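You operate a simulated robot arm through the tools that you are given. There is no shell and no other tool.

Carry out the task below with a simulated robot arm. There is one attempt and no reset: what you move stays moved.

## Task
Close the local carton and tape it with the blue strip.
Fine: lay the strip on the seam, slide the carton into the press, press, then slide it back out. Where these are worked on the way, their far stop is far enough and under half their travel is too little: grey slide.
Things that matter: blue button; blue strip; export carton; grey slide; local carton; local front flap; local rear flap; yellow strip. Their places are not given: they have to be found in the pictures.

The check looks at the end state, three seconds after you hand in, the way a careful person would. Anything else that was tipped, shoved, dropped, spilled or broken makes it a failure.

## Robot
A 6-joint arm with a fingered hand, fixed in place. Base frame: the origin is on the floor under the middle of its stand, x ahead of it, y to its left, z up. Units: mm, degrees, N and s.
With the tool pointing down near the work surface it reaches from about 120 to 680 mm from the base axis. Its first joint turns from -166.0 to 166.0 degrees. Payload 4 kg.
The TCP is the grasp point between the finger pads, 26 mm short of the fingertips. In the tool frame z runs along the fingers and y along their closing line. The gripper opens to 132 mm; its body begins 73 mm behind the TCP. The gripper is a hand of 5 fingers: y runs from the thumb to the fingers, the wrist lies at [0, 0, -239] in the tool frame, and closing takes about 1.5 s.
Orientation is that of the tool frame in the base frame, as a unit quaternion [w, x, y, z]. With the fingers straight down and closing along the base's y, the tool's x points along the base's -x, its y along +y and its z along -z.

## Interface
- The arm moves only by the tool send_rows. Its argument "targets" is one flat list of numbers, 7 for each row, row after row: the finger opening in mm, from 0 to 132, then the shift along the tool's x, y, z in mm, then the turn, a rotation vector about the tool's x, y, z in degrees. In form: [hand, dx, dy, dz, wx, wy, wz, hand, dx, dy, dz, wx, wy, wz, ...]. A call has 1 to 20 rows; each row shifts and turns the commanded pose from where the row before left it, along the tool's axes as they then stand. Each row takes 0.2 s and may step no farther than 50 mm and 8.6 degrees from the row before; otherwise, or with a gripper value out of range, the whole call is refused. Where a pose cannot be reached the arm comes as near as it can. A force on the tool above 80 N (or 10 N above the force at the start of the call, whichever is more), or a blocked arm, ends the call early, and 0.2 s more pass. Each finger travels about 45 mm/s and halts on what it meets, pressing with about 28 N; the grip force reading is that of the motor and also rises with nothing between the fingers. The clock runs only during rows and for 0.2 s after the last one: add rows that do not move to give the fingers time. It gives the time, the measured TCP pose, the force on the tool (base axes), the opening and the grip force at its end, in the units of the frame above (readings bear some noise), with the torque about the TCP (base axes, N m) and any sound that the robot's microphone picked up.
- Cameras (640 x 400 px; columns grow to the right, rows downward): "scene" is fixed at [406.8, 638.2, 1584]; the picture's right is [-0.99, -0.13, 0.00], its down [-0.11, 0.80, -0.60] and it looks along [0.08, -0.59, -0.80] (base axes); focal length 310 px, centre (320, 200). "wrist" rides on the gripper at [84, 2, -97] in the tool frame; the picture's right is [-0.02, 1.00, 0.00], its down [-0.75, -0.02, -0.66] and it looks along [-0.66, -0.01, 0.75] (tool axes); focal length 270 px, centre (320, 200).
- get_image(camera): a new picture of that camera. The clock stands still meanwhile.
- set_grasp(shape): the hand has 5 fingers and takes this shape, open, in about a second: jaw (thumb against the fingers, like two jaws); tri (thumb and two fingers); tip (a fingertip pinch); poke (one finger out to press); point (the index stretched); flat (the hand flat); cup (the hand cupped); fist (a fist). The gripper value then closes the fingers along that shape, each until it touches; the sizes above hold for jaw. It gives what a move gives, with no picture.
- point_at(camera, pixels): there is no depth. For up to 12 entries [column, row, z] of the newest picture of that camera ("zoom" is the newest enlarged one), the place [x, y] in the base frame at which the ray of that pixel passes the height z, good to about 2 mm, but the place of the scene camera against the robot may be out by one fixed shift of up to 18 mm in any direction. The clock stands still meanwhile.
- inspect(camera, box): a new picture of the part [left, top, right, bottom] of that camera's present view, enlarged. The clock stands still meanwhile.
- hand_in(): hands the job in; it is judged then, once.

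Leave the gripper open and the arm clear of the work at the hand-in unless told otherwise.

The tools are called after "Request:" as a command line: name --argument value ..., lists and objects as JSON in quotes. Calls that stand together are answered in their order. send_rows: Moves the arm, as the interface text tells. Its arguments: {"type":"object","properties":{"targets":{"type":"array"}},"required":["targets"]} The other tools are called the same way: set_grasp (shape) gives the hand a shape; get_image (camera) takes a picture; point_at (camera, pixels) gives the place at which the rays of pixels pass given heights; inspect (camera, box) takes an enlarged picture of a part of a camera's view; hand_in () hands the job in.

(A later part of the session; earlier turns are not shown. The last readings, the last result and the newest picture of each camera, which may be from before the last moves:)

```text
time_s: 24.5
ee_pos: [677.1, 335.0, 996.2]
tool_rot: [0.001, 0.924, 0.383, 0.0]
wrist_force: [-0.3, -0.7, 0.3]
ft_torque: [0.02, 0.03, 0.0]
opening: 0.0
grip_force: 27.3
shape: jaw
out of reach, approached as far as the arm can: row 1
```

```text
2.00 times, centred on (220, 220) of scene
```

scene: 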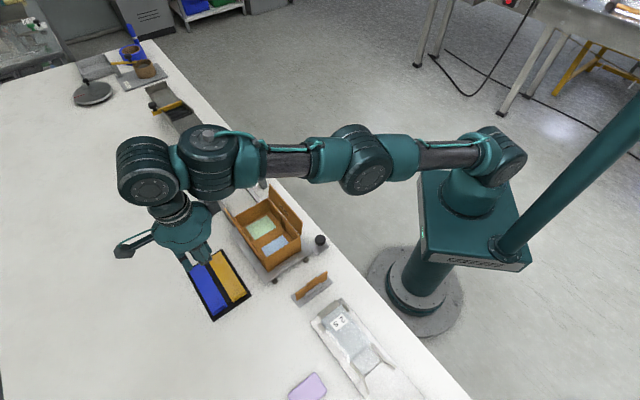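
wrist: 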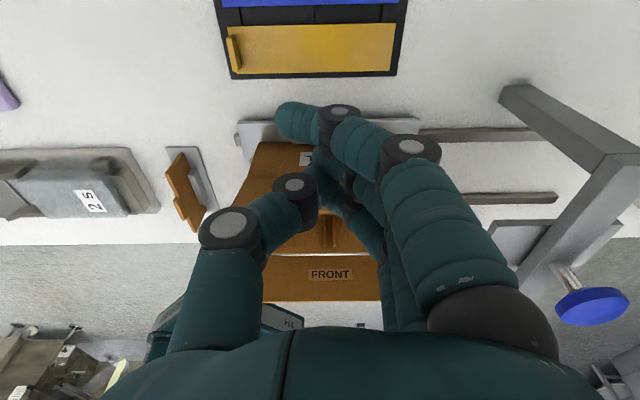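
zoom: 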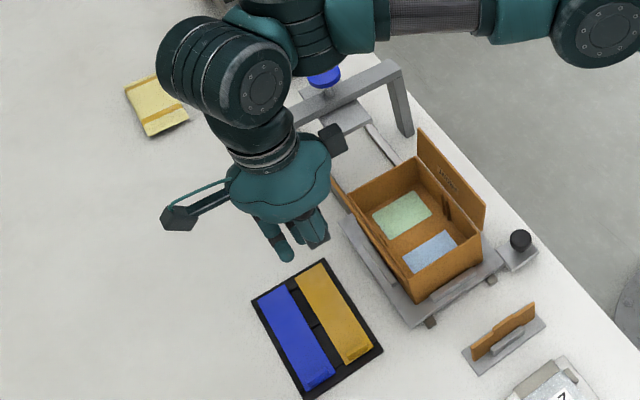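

The hand is at n ≈ 716, and the rear flap's top is near n ≈ 667. I'll move 14 mm farther back for clearance, then lower 48 mm so the fingertips sit just behind the flap's upper part.

Request:
send_rows --targets '[0, 14, 0, 0, 0, 0, 0, 0, 0, 0, 24, 0, 0, 0, 0, 0, 0, 24, 0, 0, 0, 0, 0, 0, 0, 0, 0, 0]'

Request:
get_image --camera "wrist"

Request:
inspect --camera "scene" --box '[140, 140, 320, 300]'

```text
time_s: 25.5
ee_pos: [688.8, 345.5, 948.6]
tool_rot: [-0.001, 0.924, 0.382, 0.0]
wrist_force: [-0.5, 0.7, 0.5]
ft_torque: [0.05, 0.0, -0.03]
opening: 0.1
grip_force: 28.9
shape: jaw
```

```text
taken
```

wrist: 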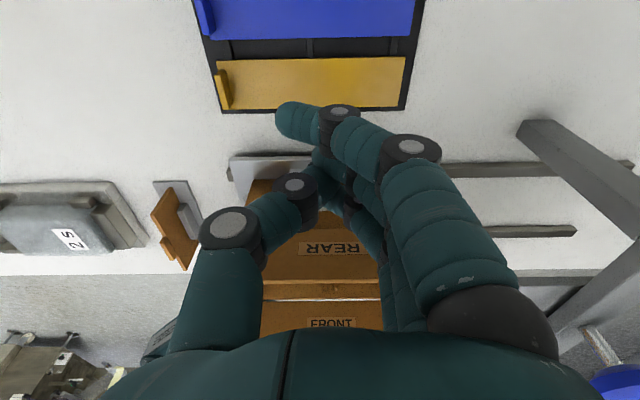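

```text
2.50 times, centred on (230, 220) of scene
```

zoom: 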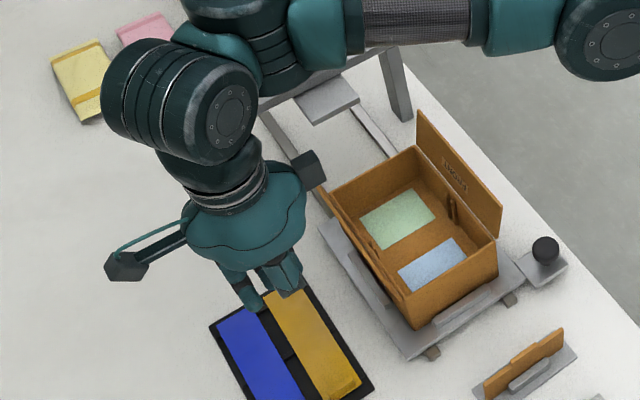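

The hand is behind the rear flap with fingertips near z ≈ 922. I'll draw it toward the robot in small steps to swing the flap inward.

Request:
send_rows --targets '[0, -10, 0, 0, 0, 0, 0, 0, -10, 0, 0, 0, 0, 0, 0, -10, 0, 0, 0, 0, 0, 0, -10, 0, 0, 0, 0, 0, 0, -10, 0, 0, 0, 0, 0, 0, 0, 0, 0, 0, 0, 0]'

Request:
get_image --camera "wrist"

Request:
inspect --camera "scene" --box '[140, 140, 320, 300]'

```text
time_s: 26.9
ee_pos: [659.0, 314.1, 949.5]
tool_rot: [0.0, 0.924, 0.383, -0.002]
wrist_force: [0.2, -0.5, 0.2]
ft_torque: [-0.01, -0.02, -0.02]
opening: 0.0
grip_force: 28.3
shape: jaw
out of reach, approached as far as the arm can: row 5
```

```text
taken
```

wrist: 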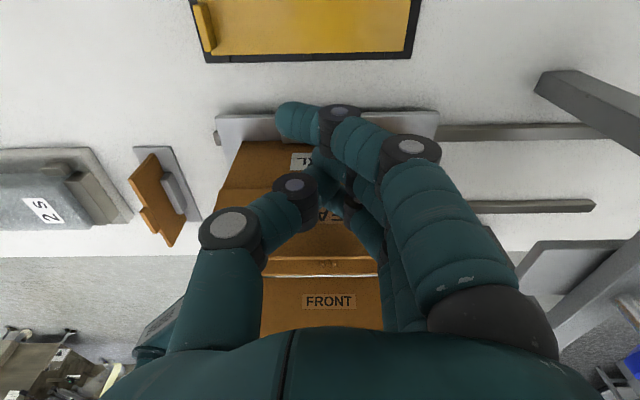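

```text
2.50 times, centred on (230, 220) of scene
```

zoom: 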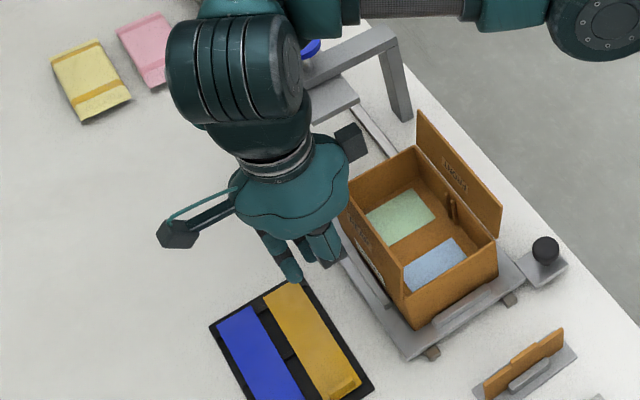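

Row 5 was reported out of reach even though it lay nearer the base. I'll look at the whole arm before going on.

Request:
get_image --camera "scene"

```text
taken
```

scene: 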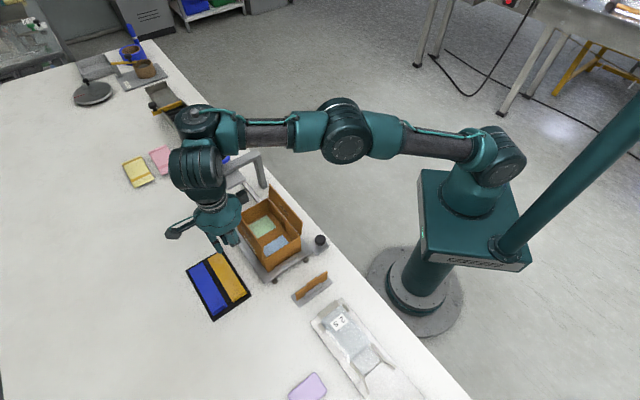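

I'll retry a small inward step to see whether the arm is stuck or that was momentary.

Request:
send_rows --targets '[0, -5, 0, 0, 0, 0, 0, 0, -5, 0, 0, 0, 0, 0, 0, 0, 0, 0, 0, 0, 0]'

```text
time_s: 27.7
ee_pos: [659.8, 310.5, 953.2]
tool_rot: [0.0, 0.924, 0.383, -0.002]
wrist_force: [0.0, -0.5, -0.3]
ft_torque: [-0.01, -0.01, 0.02]
opening: 0.1
grip_force: 27.6
shape: jaw
out of reach, approached as far as the arm can: row 1, 2
```

The pose slides up and sideways along a limit, so the arm is probably in an awkward elbow branch. I'll raise by 100 mm and look at the elbow.

Request:
send_rows --targets '[0, 0, 0, -40, 0, 0, 0, 0, 0, 0, -40, 0, 0, 0, 0, 0, 0, -20, 0, 0, 0, 0, 0, 0, 0, 0, 0, 0]'

Request:
get_image --camera "scene"

```text
time_s: 28.7
ee_pos: [662.5, 309.9, 1052.3]
tool_rot: [0.0, 0.924, 0.383, 0.0]
wrist_force: [0.6, 0.3, 0.0]
ft_torque: [0.0, 0.03, -0.04]
opening: 0.2
grip_force: 28.0
shape: jaw
```

```text
taken
```

scene: 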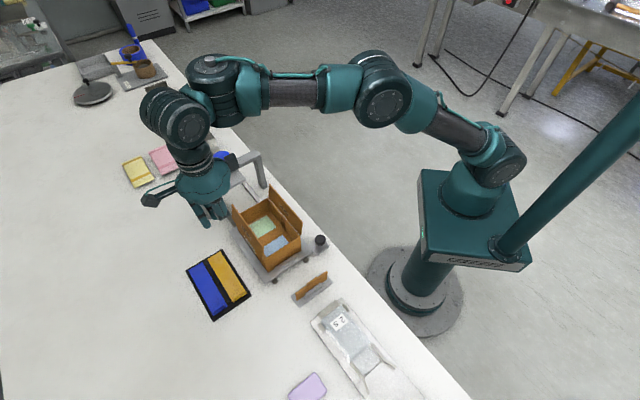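

At this height the elbow is clearly up. I'll move 40 mm outward and come straight down again behind the flap, to see whether the inward motion is free now.

Request:
send_rows --targets '[0, 20, -4, 0, 0, 0, 0, 0, 20, 0, 0, 0, 0, 0, 0, 0, 0, 30, 0, 0, 0, 0, 0, 0, 30, 0, 0, 0, 0, 0, 0, 30, 0, 0, 0, 0, 0, 0, 0, 0, 0, 0]'

Request:
get_image --camera "scene"

```text
time_s: 30.1
ee_pos: [687.5, 340.8, 964.4]
tool_rot: [0.0, 0.924, 0.382, 0.001]
wrist_force: [0.3, 0.5, 0.7]
ft_torque: [0.02, 0.02, 0.0]
opening: 0.0
grip_force: 28.1
shape: jaw
```

```text
taken
```

scene: 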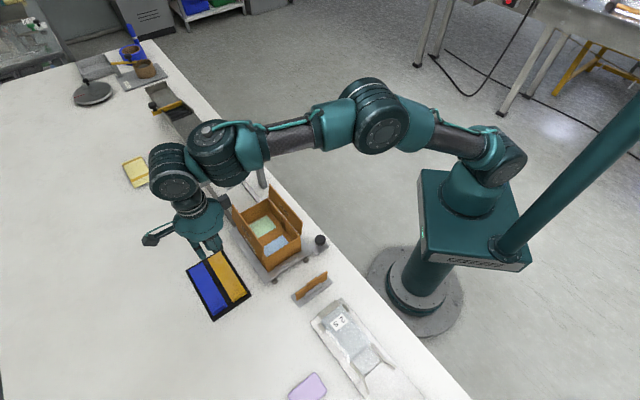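

The elbow is up now, a different branch from before. I'll lower 16 mm and draw inward in small steps.

Request:
send_rows --targets '[0, 0, 0, 16, 0, 0, 0, 0, -10, 0, 0, 0, 0, 0, 0, -10, 0, 0, 0, 0, 0, 0, -10, 0, 0, 0, 0, 0, 0, -10, 0, 0, 0, 0, 0, 0, -10, 0, 0, 0, 0, 0, 0, 0, 0, 0, 0, 0, 0]'

Request:
get_image --camera "wrist"

Request:
inspect --camera "scene" --box '[140, 140, 320, 300]'

```text
time_s: 31.7
ee_pos: [650.4, 306.7, 947.8]
tool_rot: [0.0, 0.924, 0.383, 0.001]
wrist_force: [-0.2, 1.0, 0.6]
ft_torque: [0.0, 0.01, 0.0]
opening: 0.0
grip_force: 27.7
shape: jaw
```

```text
taken
```

wrist: 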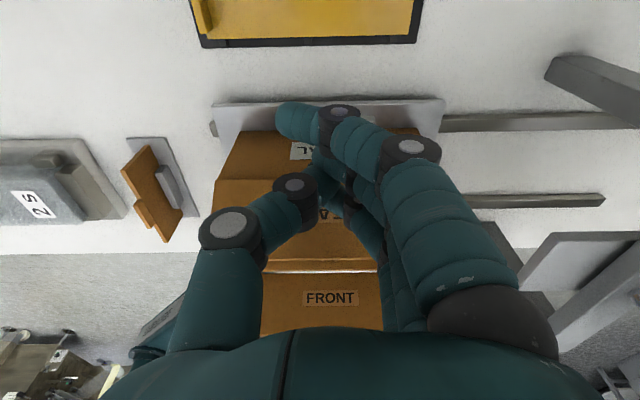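

```text
2.50 times, centred on (230, 220) of scene
```

zoom: 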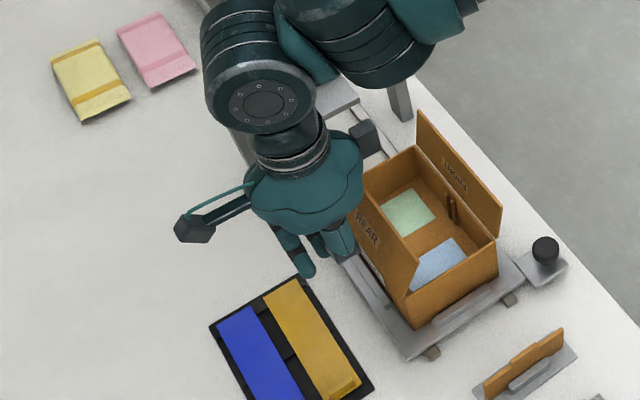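

The rear flap is now leaning inward. I'll keep going inward and lower gradually to press it down.

Request:
send_rows --targets '[0, -10, 0, 3, 0, 0, 0, 0, -10, 0, 4, 0, 0, 0, 0, -10, 0, 4, 0, 0, 0, 0, -8, 0, 4, 0, 0, 0, 0, 0, 0, 0, 0, 0, 0]'

Request:
inspect --camera "scene" --box '[140, 140, 320, 300]'

Request:
get_image --camera "wrist"

```text
time_s: 32.9
ee_pos: [624.2, 278.4, 933.1]
tool_rot: [0.001, 0.924, 0.383, 0.001]
wrist_force: [0.0, 0.5, 0.5]
ft_torque: [0.01, 0.01, 0.0]
opening: 0.0
grip_force: 27.9
shape: jaw
```

```text
2.50 times, centred on (230, 220) of scene
```

zoom: 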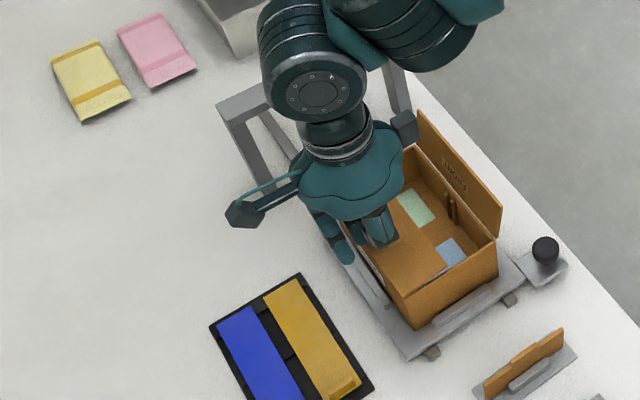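

```text
taken
```

wrist: 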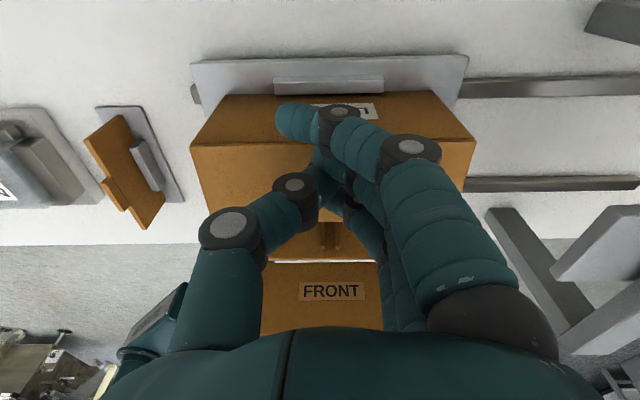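

The rear flap is nearly flat. I'll press it down a few mm more, then lift off and check that it stays down.

Request:
send_rows --targets '[0, -6, 0, 4, 0, 0, 0, 0, -4, 0, 3, 0, 0, 0, 0, 0, 0, 0, 0, 0, 0]'

Request:
send_rows --targets '[0, 0, 0, -30, 0, 0, 0, 0, 0, 0, -40, 0, 0, 0, 0, 0, 0, -30, 0, 0, 0, 0, 0, 0, 0, 0, 0, 0]'

Request:
inspect --camera "scene" --box '[140, 140, 320, 300]'

Request:
get_image --camera "wrist"

```text
time_s: 33.7
ee_pos: [617.2, 273.6, 926.2]
tool_rot: [0.0, 0.924, 0.382, 0.003]
wrist_force: [5.3, 3.3, 14.9]
ft_torque: [0.16, -0.18, 0.02]
opening: 0.0
grip_force: 27.6
shape: jaw
```

```text
time_s: 34.7
ee_pos: [616.8, 273.2, 1025.4]
tool_rot: [0.0, 0.924, 0.383, 0.0]
wrist_force: [0.0, 0.2, 0.4]
ft_torque: [0.02, 0.01, 0.02]
opening: 0.1
grip_force: 27.6
shape: jaw
```

```text
2.50 times, centred on (230, 220) of scene
```

zoom: 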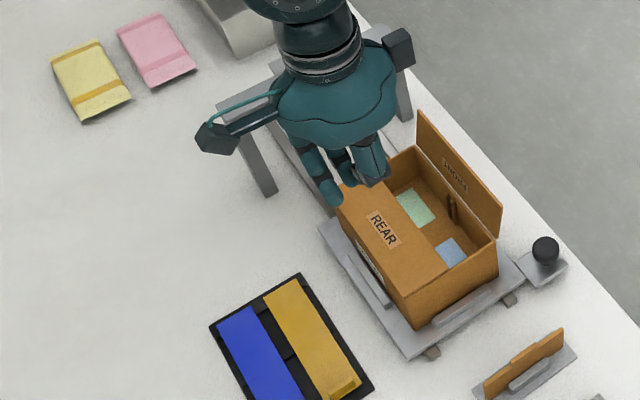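

```text
taken
```

wrist: 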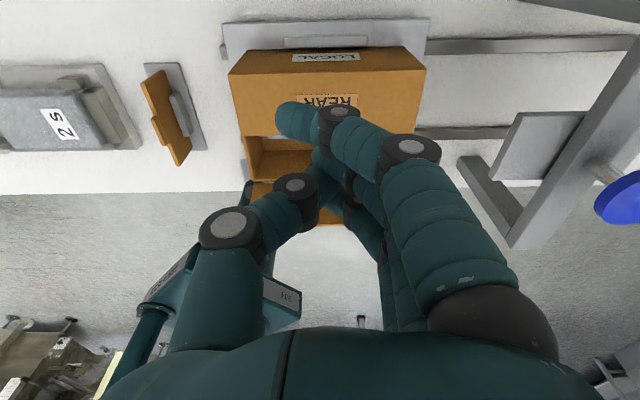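

The rear flap lies flat and stays shut; contact came at fingertip height z ≈ 900, so that is the carton top. Next is the front flap. I'll cross above it at tip height 999, go to the robot side at n ≈ 468, and lower.

Request:
send_rows --targets '[0, -40, 0, 0, 0, 0, 0, 0, -40, 0, 0, 0, 0, 0, 0, -40, 0, 0, 0, 0, 0, 0, -42, 0, 0, 0, 0, 0, 0, 0, 0, 39, 0, 0, 0, 0, 0, 0, 39, 0, 0, 0, 0, 0, 0, 0, 0, 0, 0]'

Request:
inspect --camera "scene" --box '[200, 100, 400, 300]'

Request:
get_image --camera "wrist"

```text
time_s: 36.3
ee_pos: [500.3, 160.3, 946.6]
tool_rot: [0.0, 0.924, 0.382, 0.0]
wrist_force: [0.3, 0.1, -0.8]
ft_torque: [-0.02, 0.0, 0.02]
opening: 0.0
grip_force: 27.6
shape: jaw
```

```text
2.00 times, centred on (300, 200) of scene
```

zoom: 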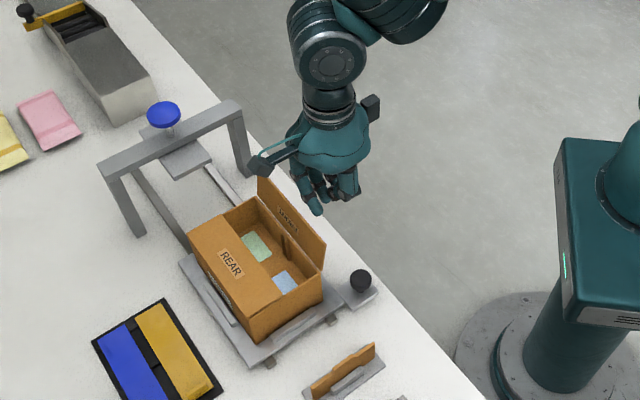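

```text
taken
```

wrist: 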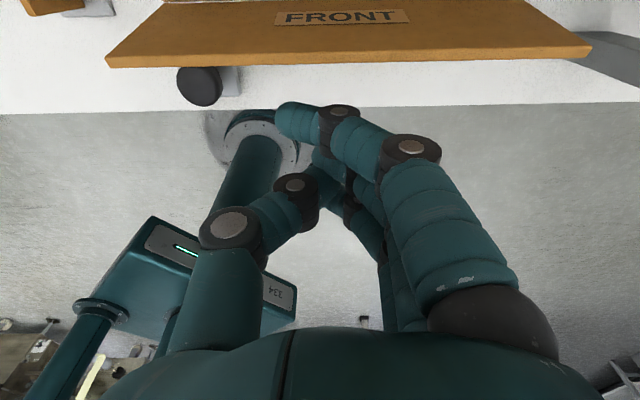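

The flap's top edge shows at row ≈ 60, giving n ≈ 527 and u ≈ 175–327. I'll push it inward from the robot side in small steps, lowering at the end.

Request:
send_rows --targets '[0, 12, 4, 0, 0, 0, 0, 0, 12, 4, 0, 0, 0, 0, 0, 12, 0, 0, 0, 0, 0, 0, 12, 0, 0, 0, 0, 0, 0, 10, 0, 3, 0, 0, 0, 0, 10, 0, 4, 0, 0, 0, 0, 0, 0, 0, 0, 0, 0]'

Request:
inspect --camera "scene" --box '[200, 100, 400, 300]'

Request:
get_image --camera "wrist"

```text
time_s: 37.9
ee_pos: [555.1, 201.3, 939.9]
tool_rot: [0.0, 0.924, 0.382, 0.0]
wrist_force: [0.1, -0.5, -0.1]
ft_torque: [-0.02, 0.02, -0.02]
opening: 0.1
grip_force: 28.2
shape: jaw
```

```text
2.00 times, centred on (300, 200) of scene
```

zoom: 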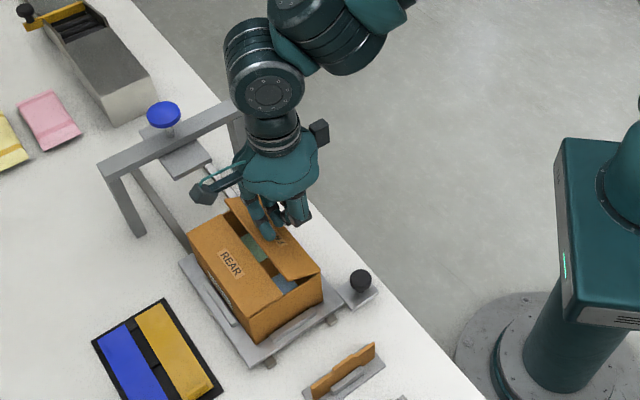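

```text
taken
```

wrist: 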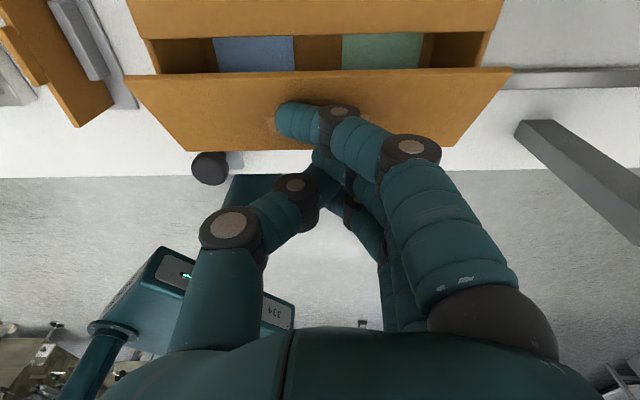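

It's halfway down. I'll continue inward and downward.

Request:
send_rows --targets '[0, 9, 0, 4, 0, 0, 0, 0, 8, 0, 4, 0, 0, 0, 0, 6, 0, 4, 0, 0, 0, 0, 0, 0, 2, 0, 0, 0, 0, 0, 0, 0, 0, 0, 0]'

Request:
inspect --camera "scene" --box '[200, 100, 400, 300]'

Request:
get_image --camera "wrist"

```text
time_s: 39.1
ee_pos: [571.9, 216.9, 926.3]
tool_rot: [0.0, 0.924, 0.382, 0.002]
wrist_force: [-0.2, -6.7, 24.9]
ft_torque: [-0.24, 0.03, 0.0]
opening: 0.0
grip_force: 28.5
shape: jaw
```

```text
2.00 times, centred on (300, 200) of scene
```

zoom: 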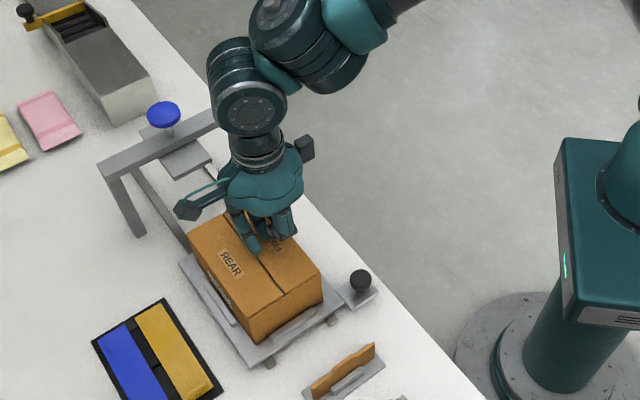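

```text
taken
```

wrist: 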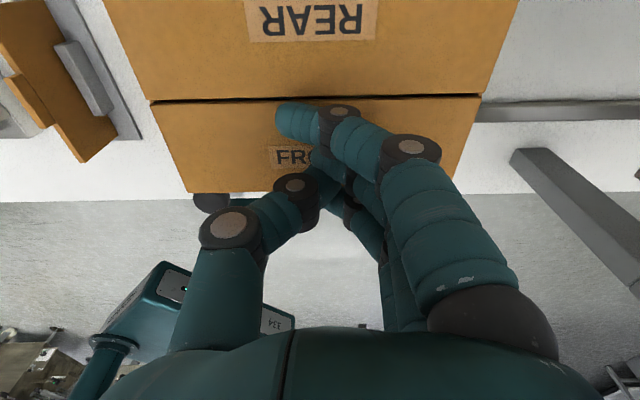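

Both flaps are down. The seam in the wrist picture, (150,102) to (480,95), gives n ≈ 595, u ≈ 174–325 at z = 900, so its centre is u ≈ 250. I'll lift off and check that they stay shut.

Request:
send_rows --targets '[0, 0, 0, -30, 0, 0, 0, 0, 0, 0, -40, 0, 0, 0, 0, 0, 0, -40, 0, 0, 0, 0, 0, 0, 0, 0, 0, 0]'

Request:
get_image --camera "wrist"

Request:
inspect --camera "scene" --box '[170, 140, 350, 330]'

```text
time_s: 40.1
ee_pos: [573.3, 215.8, 1034.9]
tool_rot: [0.0, 0.924, 0.383, 0.0]
wrist_force: [0.1, -0.2, -0.7]
ft_torque: [0.0, -0.02, -0.03]
opening: 0.1
grip_force: 27.5
shape: jaw
```

```text
taken
```

wrist: 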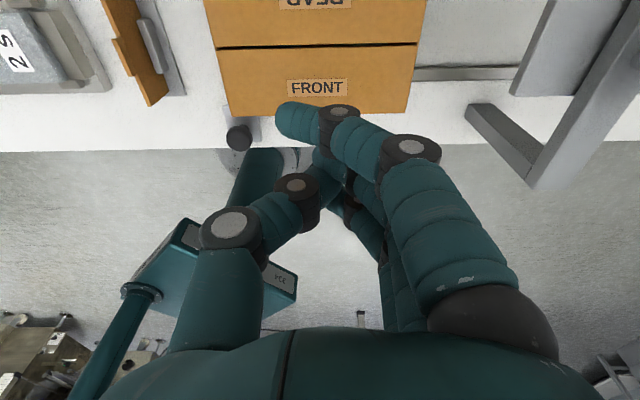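

```text
2.11 times, centred on (260, 235) of scene
```

zoom: 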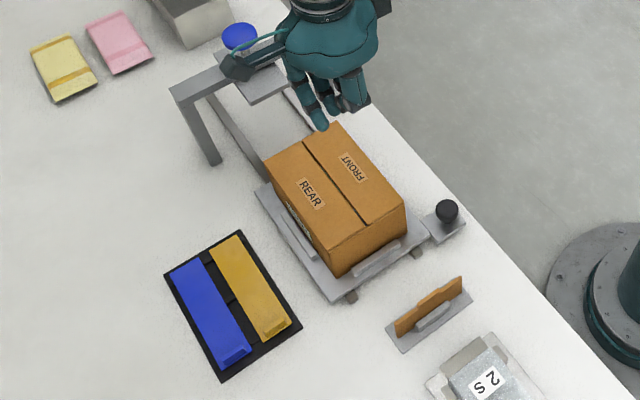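

Both flaps stay shut. For the strip tab I need to know which fingers close, so I don't disturb the yellow strip beside it. I'll set "tri" here, above the carton in free air, and look closely.

Request:
set_grasp --shape "tri"

Request:
inspect --camera "scene" --box '[220, 100, 310, 190]'

Request:
get_image --camera "wrist"

```text
time_s: 41.0
ee_pos: [573.2, 216.5, 1034.0]
tool_rot: [0.0, 0.924, 0.383, 0.0]
wrist_force: [0.5, 0.0, -0.9]
ft_torque: [-0.01, -0.02, 0.02]
opening: 132.0
grip_force: 0.0
shape: tri
```

```text
4.44 times, centred on (265, 145) of scene
```

zoom: 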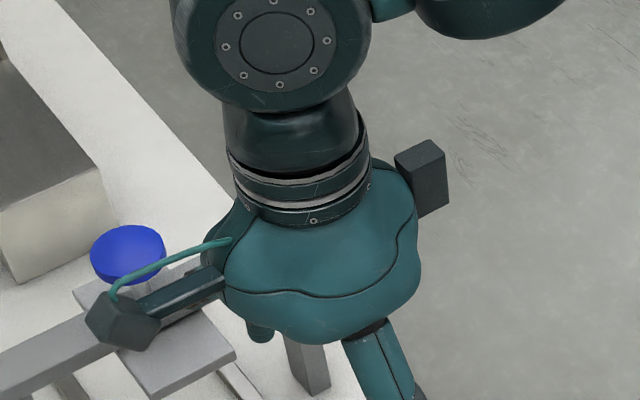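

```text
taken
```

wrist: 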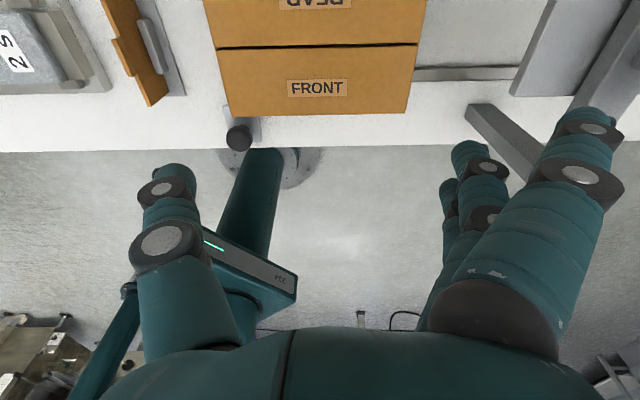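

Two fingers close against the thumb in "tri", and the splayed third finger stays out of the way, clear of the yellow tab. I'll narrow the opening to about 50 mm, travel high over the carton to n ≈ 725, u ≈ 185, then lower to z ≈ 890 behind the carton and look again.

Request:
send_rows --targets '[50, 34, -13, 7, 0, 0, 0, 50, 34, -13, 7, 0, 0, 0, 50, 34, -13, 7, 0, 0, 0, 50, 34, -13, 7, 0, 0, 0, 50, 34, -13, 6, 0, 0, 0, 50, 0, 0, 38, 0, 0, 0, 50, 0, 0, 38, 0, 0, 0, 50, 0, 0, 34, 0, 0, 0, 50, 0, 0, 0, 0, 0, 0]'

Request:
get_image --camera "wrist"

Request:
get_image --camera "scene"

```text
time_s: 43.0
ee_pos: [646.4, 384.9, 893.2]
tool_rot: [0.0, 0.924, 0.383, -0.001]
wrist_force: [-0.2, 1.4, 0.3]
ft_torque: [0.05, 0.0, -0.02]
opening: 51.1
grip_force: 0.1
shape: tri
```

```text
taken
```

wrist: 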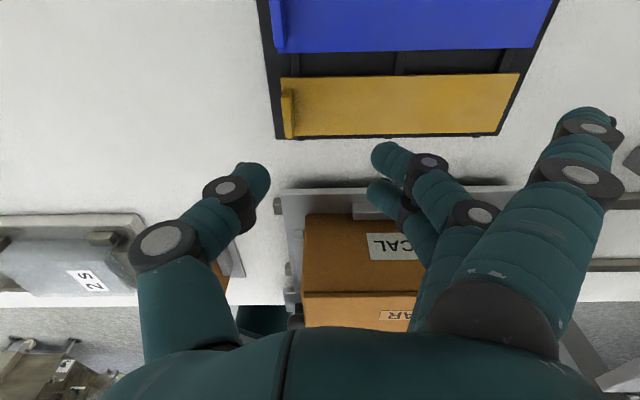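

```text
taken
```

scene: 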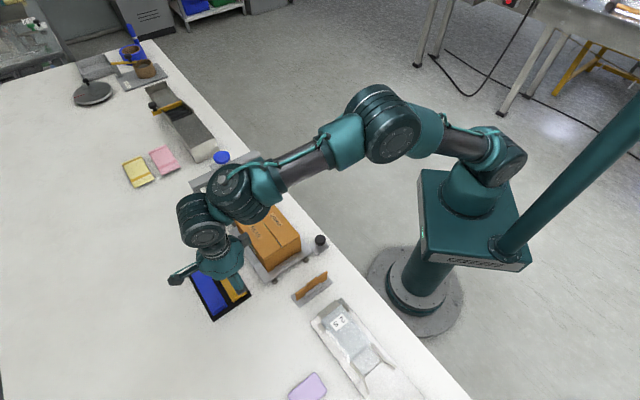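

I have a clear view of the tray now, with the elbow up. I'll enlarge the tab end of the strips.

Request:
inspect --camera "wrist" --box '[250, 0, 370, 150]'

Request:
inspect --camera "wrist" --box '[450, 0, 570, 150]'

```text
2.67 times, centred on (310, 75) of wrist
```

zoom: 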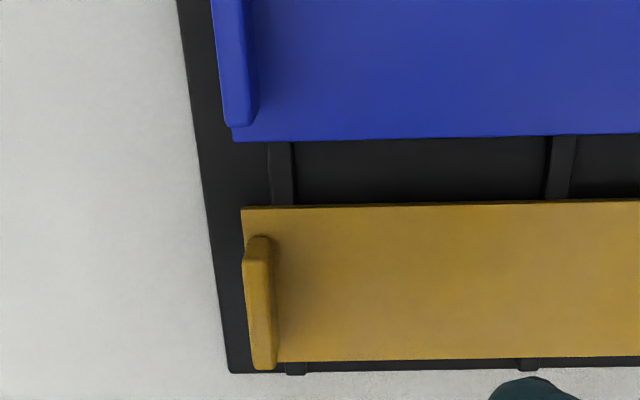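

```text
2.67 times, centred on (510, 75) of wrist
```

zoom: 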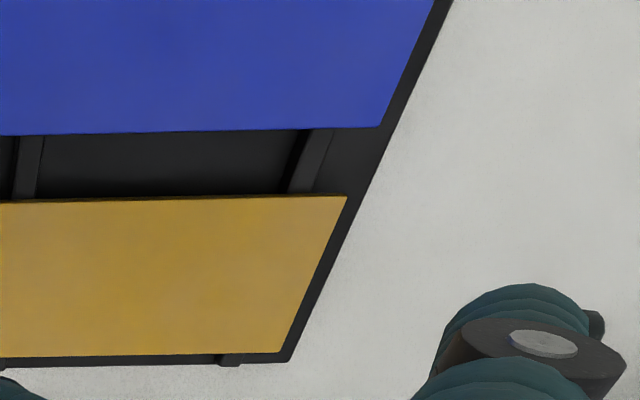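

From this view the blue tab bar is centred at about n ≈ 793.5, u ≈ 165.5; it is about 7 mm thick, and the strip surface is at z ≈ 811. The thumb and two fingers straddle the TCP symmetrically. I'll lower to z ≈ 873 and extend out over the tab.

Request:
send_rows --targets '[50, 0, 0, 20, 0, 0, 0, 50, 22, -10, 0, 0, 0, 0, 50, 22, -10, 0, 0, 0, 0, 50, 20, 0, 0, 0, 0, 0, 50, 0, 0, 0, 0, 0, 0]'

Request:
get_image --camera "wrist"

Request:
get_image --camera "scene"

```text
time_s: 44.2
ee_pos: [675.9, 441.9, 871.5]
tool_rot: [0.0, 0.924, 0.383, 0.0]
wrist_force: [-0.7, -0.2, 0.0]
ft_torque: [0.0, 0.0, -0.01]
opening: 50.7
grip_force: 0.0
shape: tri
```

```text
taken
```

wrist: 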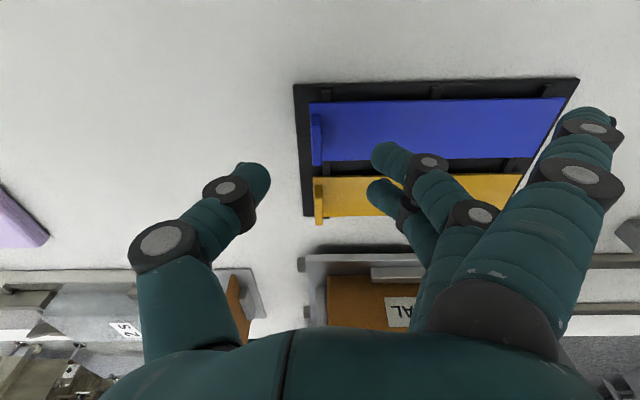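

```text
taken
```

scene: 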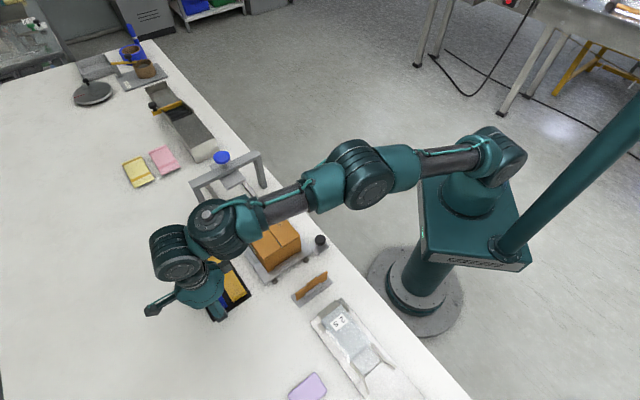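

It's at n ≈ 790, u ≈ 165.5, z ≈ 871. I'll enlarge the tab between the thumb and the fingers.

Request:
inspect --camera "wrist" --box '[220, 70, 420, 230]'

Request:
inspect --camera "scene" --box '[140, 210, 280, 330]'

```text
2.50 times, centred on (320, 150) of wrist
```

zoom: 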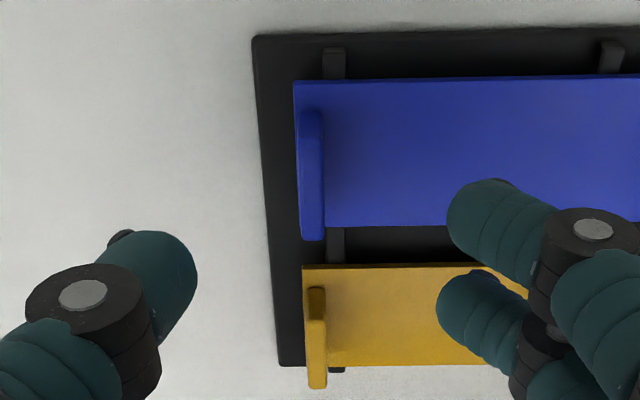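

```text
3.33 times, centred on (210, 270) of scene
```

zoom: 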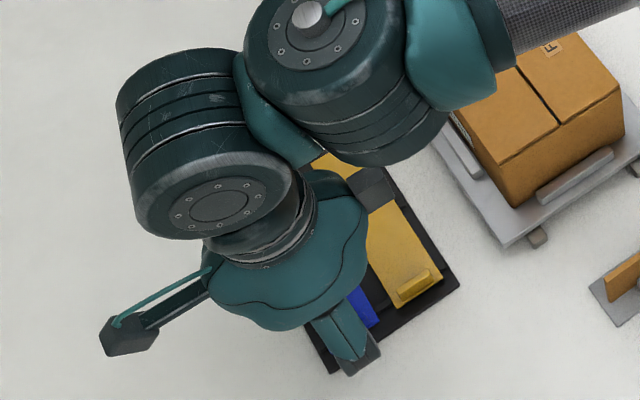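

The bar's top spans n ≈ 776–810 and u ≈ 161.5–167.5, centred between the thumb and fingers. I'll nudge +2.5 in n and −1 in u and descend 28 mm.

Request:
send_rows --targets '[50, 2.5, -1, 10, 0, 0, 0, 50, 0, 0, 10, 0, 0, 0, 50, 0, 0, 8, 0, 0, 0, 50, 0, 0, 0, 0, 0, 0]'

Request:
inspect --camera "wrist" --box '[200, 60, 440, 240]'

```text
time_s: 45.2
ee_pos: [678.3, 445.4, 844.4]
tool_rot: [0.0, 0.924, 0.383, 0.0]
wrist_force: [-0.2, -0.5, -0.7]
ft_torque: [0.0, 0.03, -0.02]
opening: 51.0
grip_force: 0.0
shape: tri
```

```text
2.22 times, centred on (320, 150) of wrist
```

zoom: 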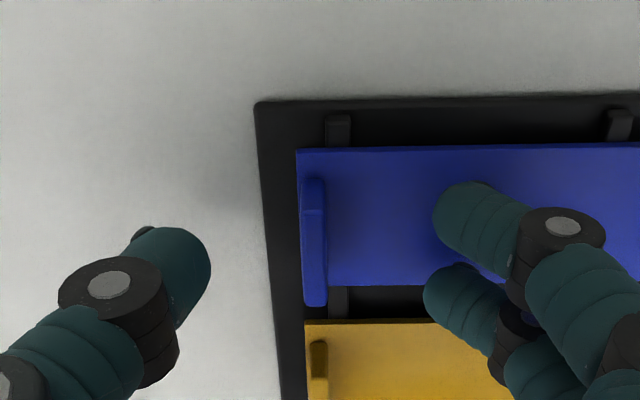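

The fingers bracket the bar. I'll shift 3 mm farther in n, lower 4 mm, and close gently with rows that don't move.

Request:
send_rows --targets '[50, 3, 0, 4, 0, 0, 0, 50, 0, 0, 0, 0, 0, 0]'

Request:
send_rows --targets '[30, 0, 0, 0, 0, 0, 0, 18, 0, 0, 0, 0, 0, 0, 8, 0, 0, 0, 0, 0, 0, 4, 0, 0, 0, 0, 0, 0, 0, 0, 0, 0, 0, 0, 0, 0, 0, 0, 0, 0, 0, 0, 0, 0, 0, 0, 0, 0, 0]'

Request:
inspect --camera "wrist" --box '[200, 60, 440, 240]'

Request:
inspect --camera "scene" --box '[140, 210, 280, 330]'

```text
time_s: 45.8
ee_pos: [679.6, 446.6, 840.0]
tool_rot: [-0.001, 0.924, 0.383, 0.0]
wrist_force: [0.2, -0.3, 0.0]
ft_torque: [0.01, 0.0, -0.02]
opening: 50.8
grip_force: 0.1
shape: tri
```

```text
time_s: 47.4
ee_pos: [680.2, 446.5, 839.2]
tool_rot: [0.0, 0.924, 0.383, 0.0]
wrist_force: [0.1, -0.2, -0.2]
ft_torque: [-0.06, -0.06, 0.0]
opening: 0.8
grip_force: 28.4
shape: tri
```

```text
2.22 times, centred on (320, 150) of wrist
```

zoom: 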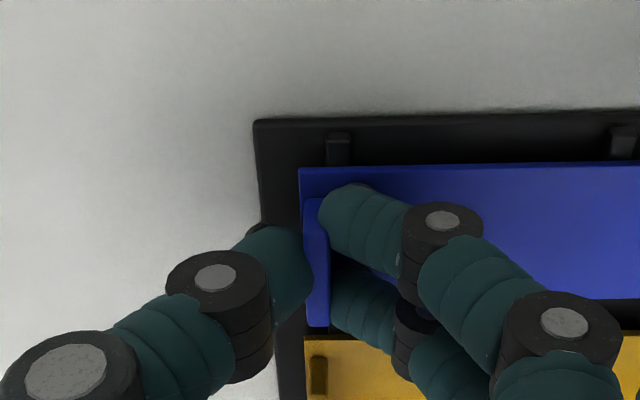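

```text
3.33 times, centred on (210, 270) of scene
```

zoom: 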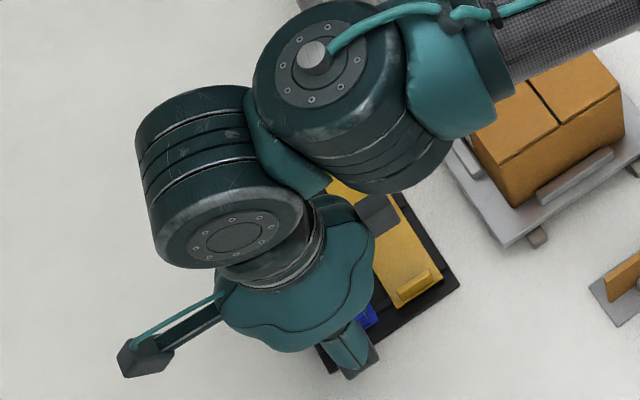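

The thumb and both fingers close on the bar. I'll lift 12 mm slowly and check that the strip comes along.

Request:
send_rows --targets '[0, 0, 0, -4, 0, 0, 0, 0, 0, 0, -4, 0, 0, 0, 0, 0, 0, -4, 0, 0, 0, 0, 0, 0, 0, 0, 0, 0]'

Request:
get_image --camera "wrist"

Request:
get_image --camera "scene"

```text
time_s: 48.4
ee_pos: [680.6, 447.5, 851.6]
tool_rot: [0.0, 0.924, 0.382, 0.0]
wrist_force: [-0.4, 0.5, 0.0]
ft_torque: [0.03, -0.01, -0.01]
opening: 1.2
grip_force: 27.7
shape: tri
```

```text
taken
```

wrist: 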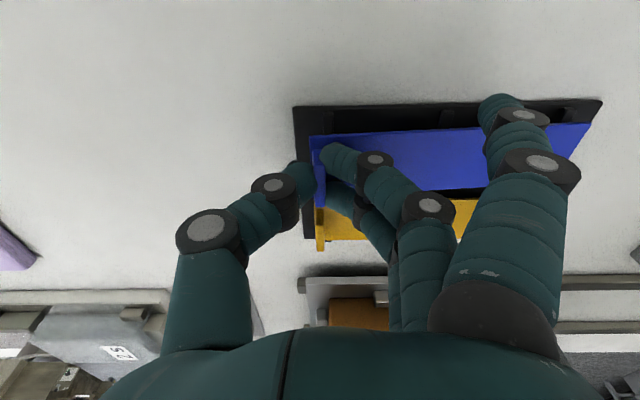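

```text
taken
```

scene: 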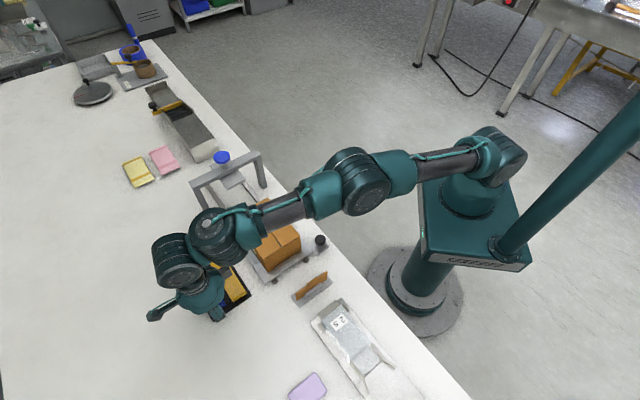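

The strip comes up with the hand, held by its tab, and the yellow strip is undisturbed. I'll raise and draw it inward together in small steps to get over the carton.

Request:
send_rows --targets '[0, -4, 0, -8, 0, 0, 0, 0, -8, 0, -10, 0, 0, 0, 0, -10, 1, -10, 0, 0, 0, 0, -10, 1, -10, 0, 0, 0, 0, -10, 1, -10, 0, 0, 0, 0, -10, 1, -10, 0, 0, 0, 0, -10, 1, -10, 0, 0, 0, 0, -10, 1, -10, 0, 0, 0, 0, -10, 1, -10, 0, 0, 0, 0, -10, 1, -10, 0, 0, 0, 0, -6, 0, -8, 0, 0, 0, 0, 0, 0, 0, 0, 0, 0]'

Request:
get_image --camera "wrist"

Request:
get_image --camera "scene"

```text
time_s: 51.0
ee_pos: [615.3, 371.1, 957.7]
tool_rot: [0.001, 0.924, 0.383, 0.0]
wrist_force: [0.9, 0.1, -0.2]
ft_torque: [0.02, -0.01, 0.0]
opening: 1.1
grip_force: 27.5
shape: tri
```

```text
taken
```

wrist: 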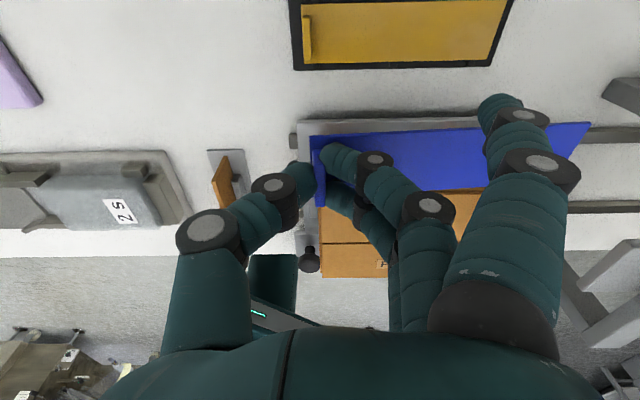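

```text
taken
```

scene: 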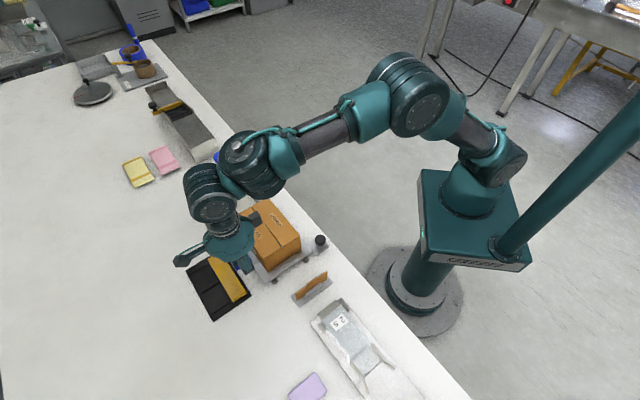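

The strip is in hand and clear of the tray. I'll enlarge it to measure how it sits in the hand.

Request:
inspect --camera "wrist" --box '[290, 90, 450, 220]'

Request:
inspect --camera "wrist" --box '[440, 90, 600, 220]'

Request:
inspect --camera "scene" --box '[170, 190, 310, 300]'

```text
3.08 times, centred on (370, 155) of wrist
```

zoom: 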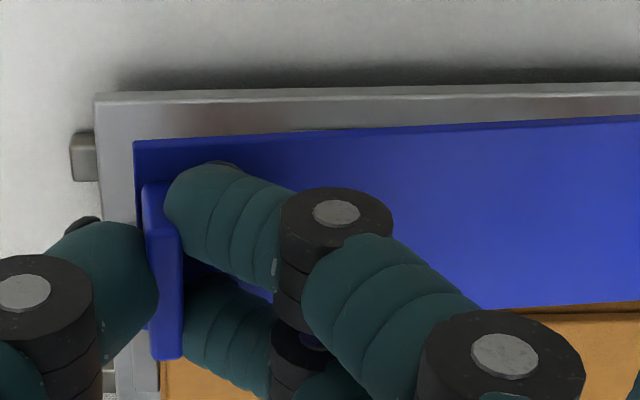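

```text
3.08 times, centred on (520, 155) of wrist
```

zoom: 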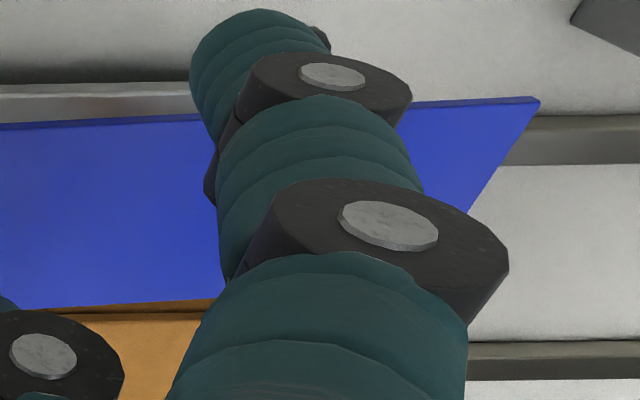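

```text
3.64 times, centred on (240, 245) of scene
```

zoom: 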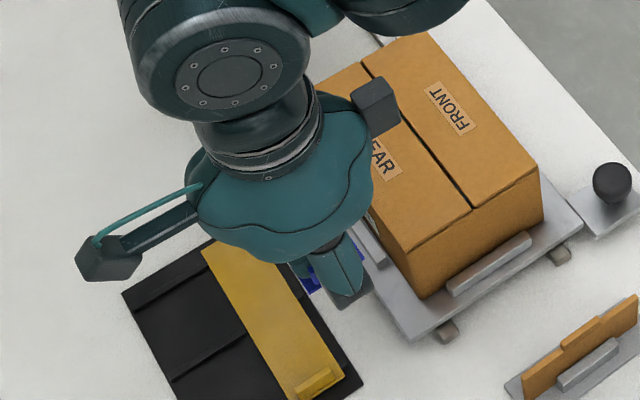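

In tool coordinates the strip runs from y ≈ −4 to 146 and x ≈ −23 to +17, with no yaw, and its far end sags about 3.8°. I'll tilt the hand −3.8° about its x axis to level the strip, then carry it to n ≈ 598, u ≈ 177 above the seam.

Request:
send_rows --targets '[0, 0, 0, 0, -1.9, 0, 0, 0, 0, 0, 0, -1.9, 0, 0, 0, -12, 0.5, 0, 0, 0, 0, 0, -12, 0.5, 0, 0, 0, 0, 0, -13, 0.5, 0, 0, 0, 0, 0, -13, 0.5, 0, 0, 0, 0, 0, -13, 0.5, 0, 0, 0, 0, 0, -12, 0.5, 0, 0, 0, 0, 0, -12, 0.5, 0, 0, 0, 0, 0, -12, 0.5, 0, 0, 0, 0, 0, 0, 0, 0, 0, 0, 0, 0, 0, 0, 0, 0, 0, 0]'

Request:
get_image --camera "wrist"

Request:
get_image --camera "scene"

```text
time_s: 53.6
ee_pos: [548.7, 297.6, 958.0]
tool_rot: [0.03, 0.923, 0.382, 0.013]
wrist_force: [0.0, 0.0, 0.3]
ft_torque: [-0.01, 0.01, 0.01]
opening: 1.4
grip_force: 27.7
shape: tri
```

```text
taken
```

wrist: 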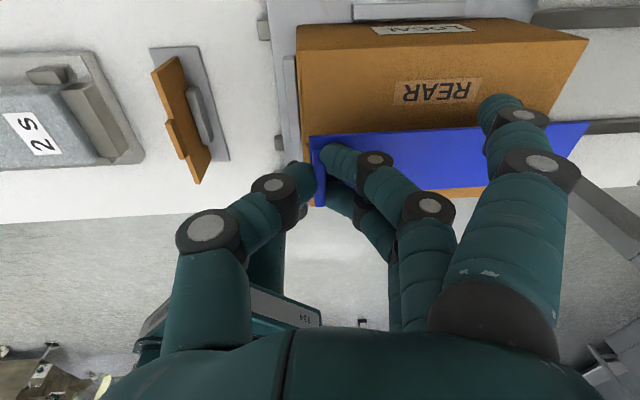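

```text
taken
```

scene: 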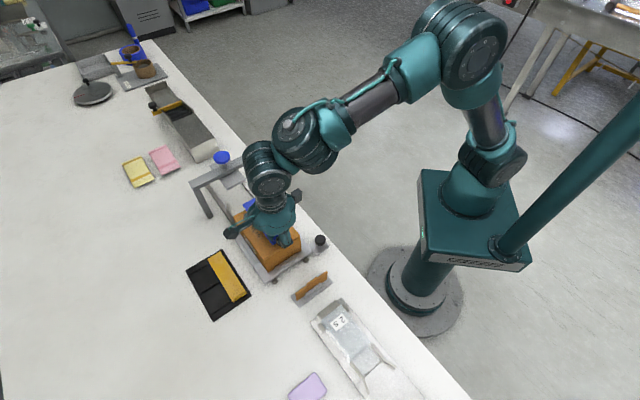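

It's at n ≈ 598.4, u ≈ 177.6. The strip should now lie over the seam with its ends matching the carton ends. I'll lower 18 mm and look again.

Request:
send_rows --targets '[0, 0, 0, 6, 0, 0, 0, 0, 0, 0, 6, 0, 0, 0, 0, 0, 0, 6, 0, 0, 0, 0, 0, 0, 0, 0, 0, 0]'

Request:
inspect --camera "wrist" --box '[270, 20, 610, 230]'

Request:
inspect --camera "scene" --box '[215, 170, 335, 290]'

```text
time_s: 54.6
ee_pos: [550.5, 297.9, 940.3]
tool_rot: [0.03, 0.923, 0.383, 0.013]
wrist_force: [-0.3, 1.0, 0.2]
ft_torque: [0.02, -0.02, -0.05]
opening: 1.0
grip_force: 27.8
shape: tri
```

```text
1.88 times, centred on (440, 125) of wrist
```

zoom: 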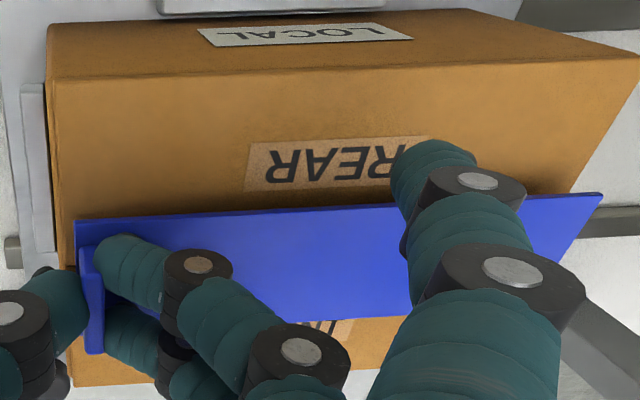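

```text
3.33 times, centred on (275, 230) of scene
```

zoom: 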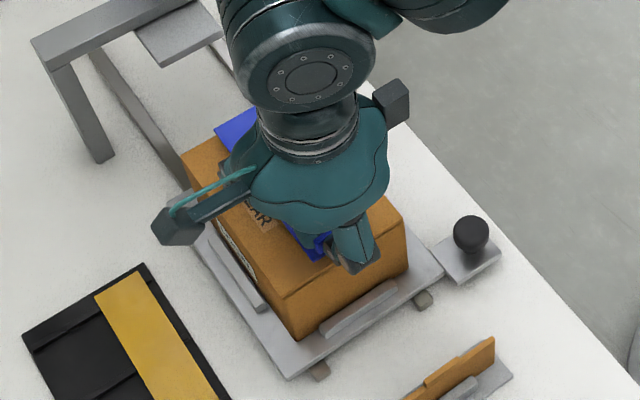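

By these pixels the strip spans u ≈ 176–325 and sits about 2 mm too far in n; the carton top is n ≈ 541–650, so the seam is at about 595. I'll shift −2 in n and lower toward contact in small steps.

Request:
send_rows --targets '[0, -2, 0, 3, 0, 0, 0, 0, 0, 0, 3, 0, 0, 0, 0, 0, 0, 2, 0, 0, 0, 0, 0, 0, 0, 0, 0, 0]'

Request:
inspect --camera "wrist" --box '[270, 20, 610, 230]'

```text
time_s: 55.6
ee_pos: [548.0, 296.4, 931.1]
tool_rot: [0.03, 0.923, 0.382, 0.013]
wrist_force: [-0.8, -0.6, -0.1]
ft_torque: [0.0, 0.01, -0.03]
opening: 1.1
grip_force: 28.0
shape: tri
```

```text
1.88 times, centred on (440, 125) of wrist
```

zoom: 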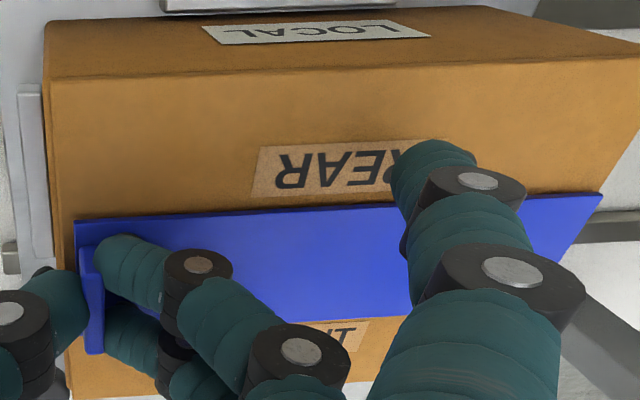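

No contact force yet at z ≈ 931. I'll lower 2 mm more and read the force.

Request:
send_rows --targets '[0, 0, 0, 1, 0, 0, 0, 0, 0, 0, 1, 0, 0, 0, 0, 0, 0, 0, 0, 0, 0]'

```text
time_s: 56.4
ee_pos: [550.5, 297.1, 929.9]
tool_rot: [0.03, 0.923, 0.383, 0.013]
wrist_force: [-0.6, -0.1, 0.4]
ft_torque: [-0.02, 0.0, -0.02]
opening: 1.1
grip_force: 28.3
shape: tri
```

There's still no clear contact. Two more 1 mm steps.

Request:
send_rows --targets '[0, 0, 0, 1, 0, 0, 0, 0, 0, 0, 1, 0, 0, 0, 0, 0, 0, 0, 0, 0, 0]'

Request:
inspect --camera "wrist" --box '[270, 20, 610, 230]'

```text
time_s: 57.2
ee_pos: [549.6, 296.3, 928.1]
tool_rot: [0.03, 0.923, 0.383, 0.014]
wrist_force: [0.4, 0.8, 12.4]
ft_torque: [0.01, -0.05, -0.03]
opening: 1.5
grip_force: 28.2
shape: tri
```

```text
1.88 times, centred on (440, 125) of wrist
```

zoom: 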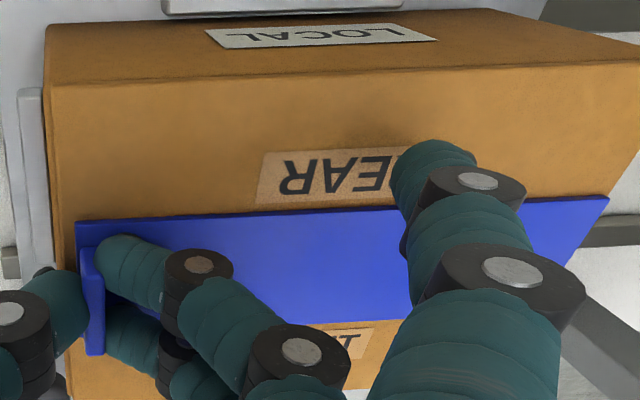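

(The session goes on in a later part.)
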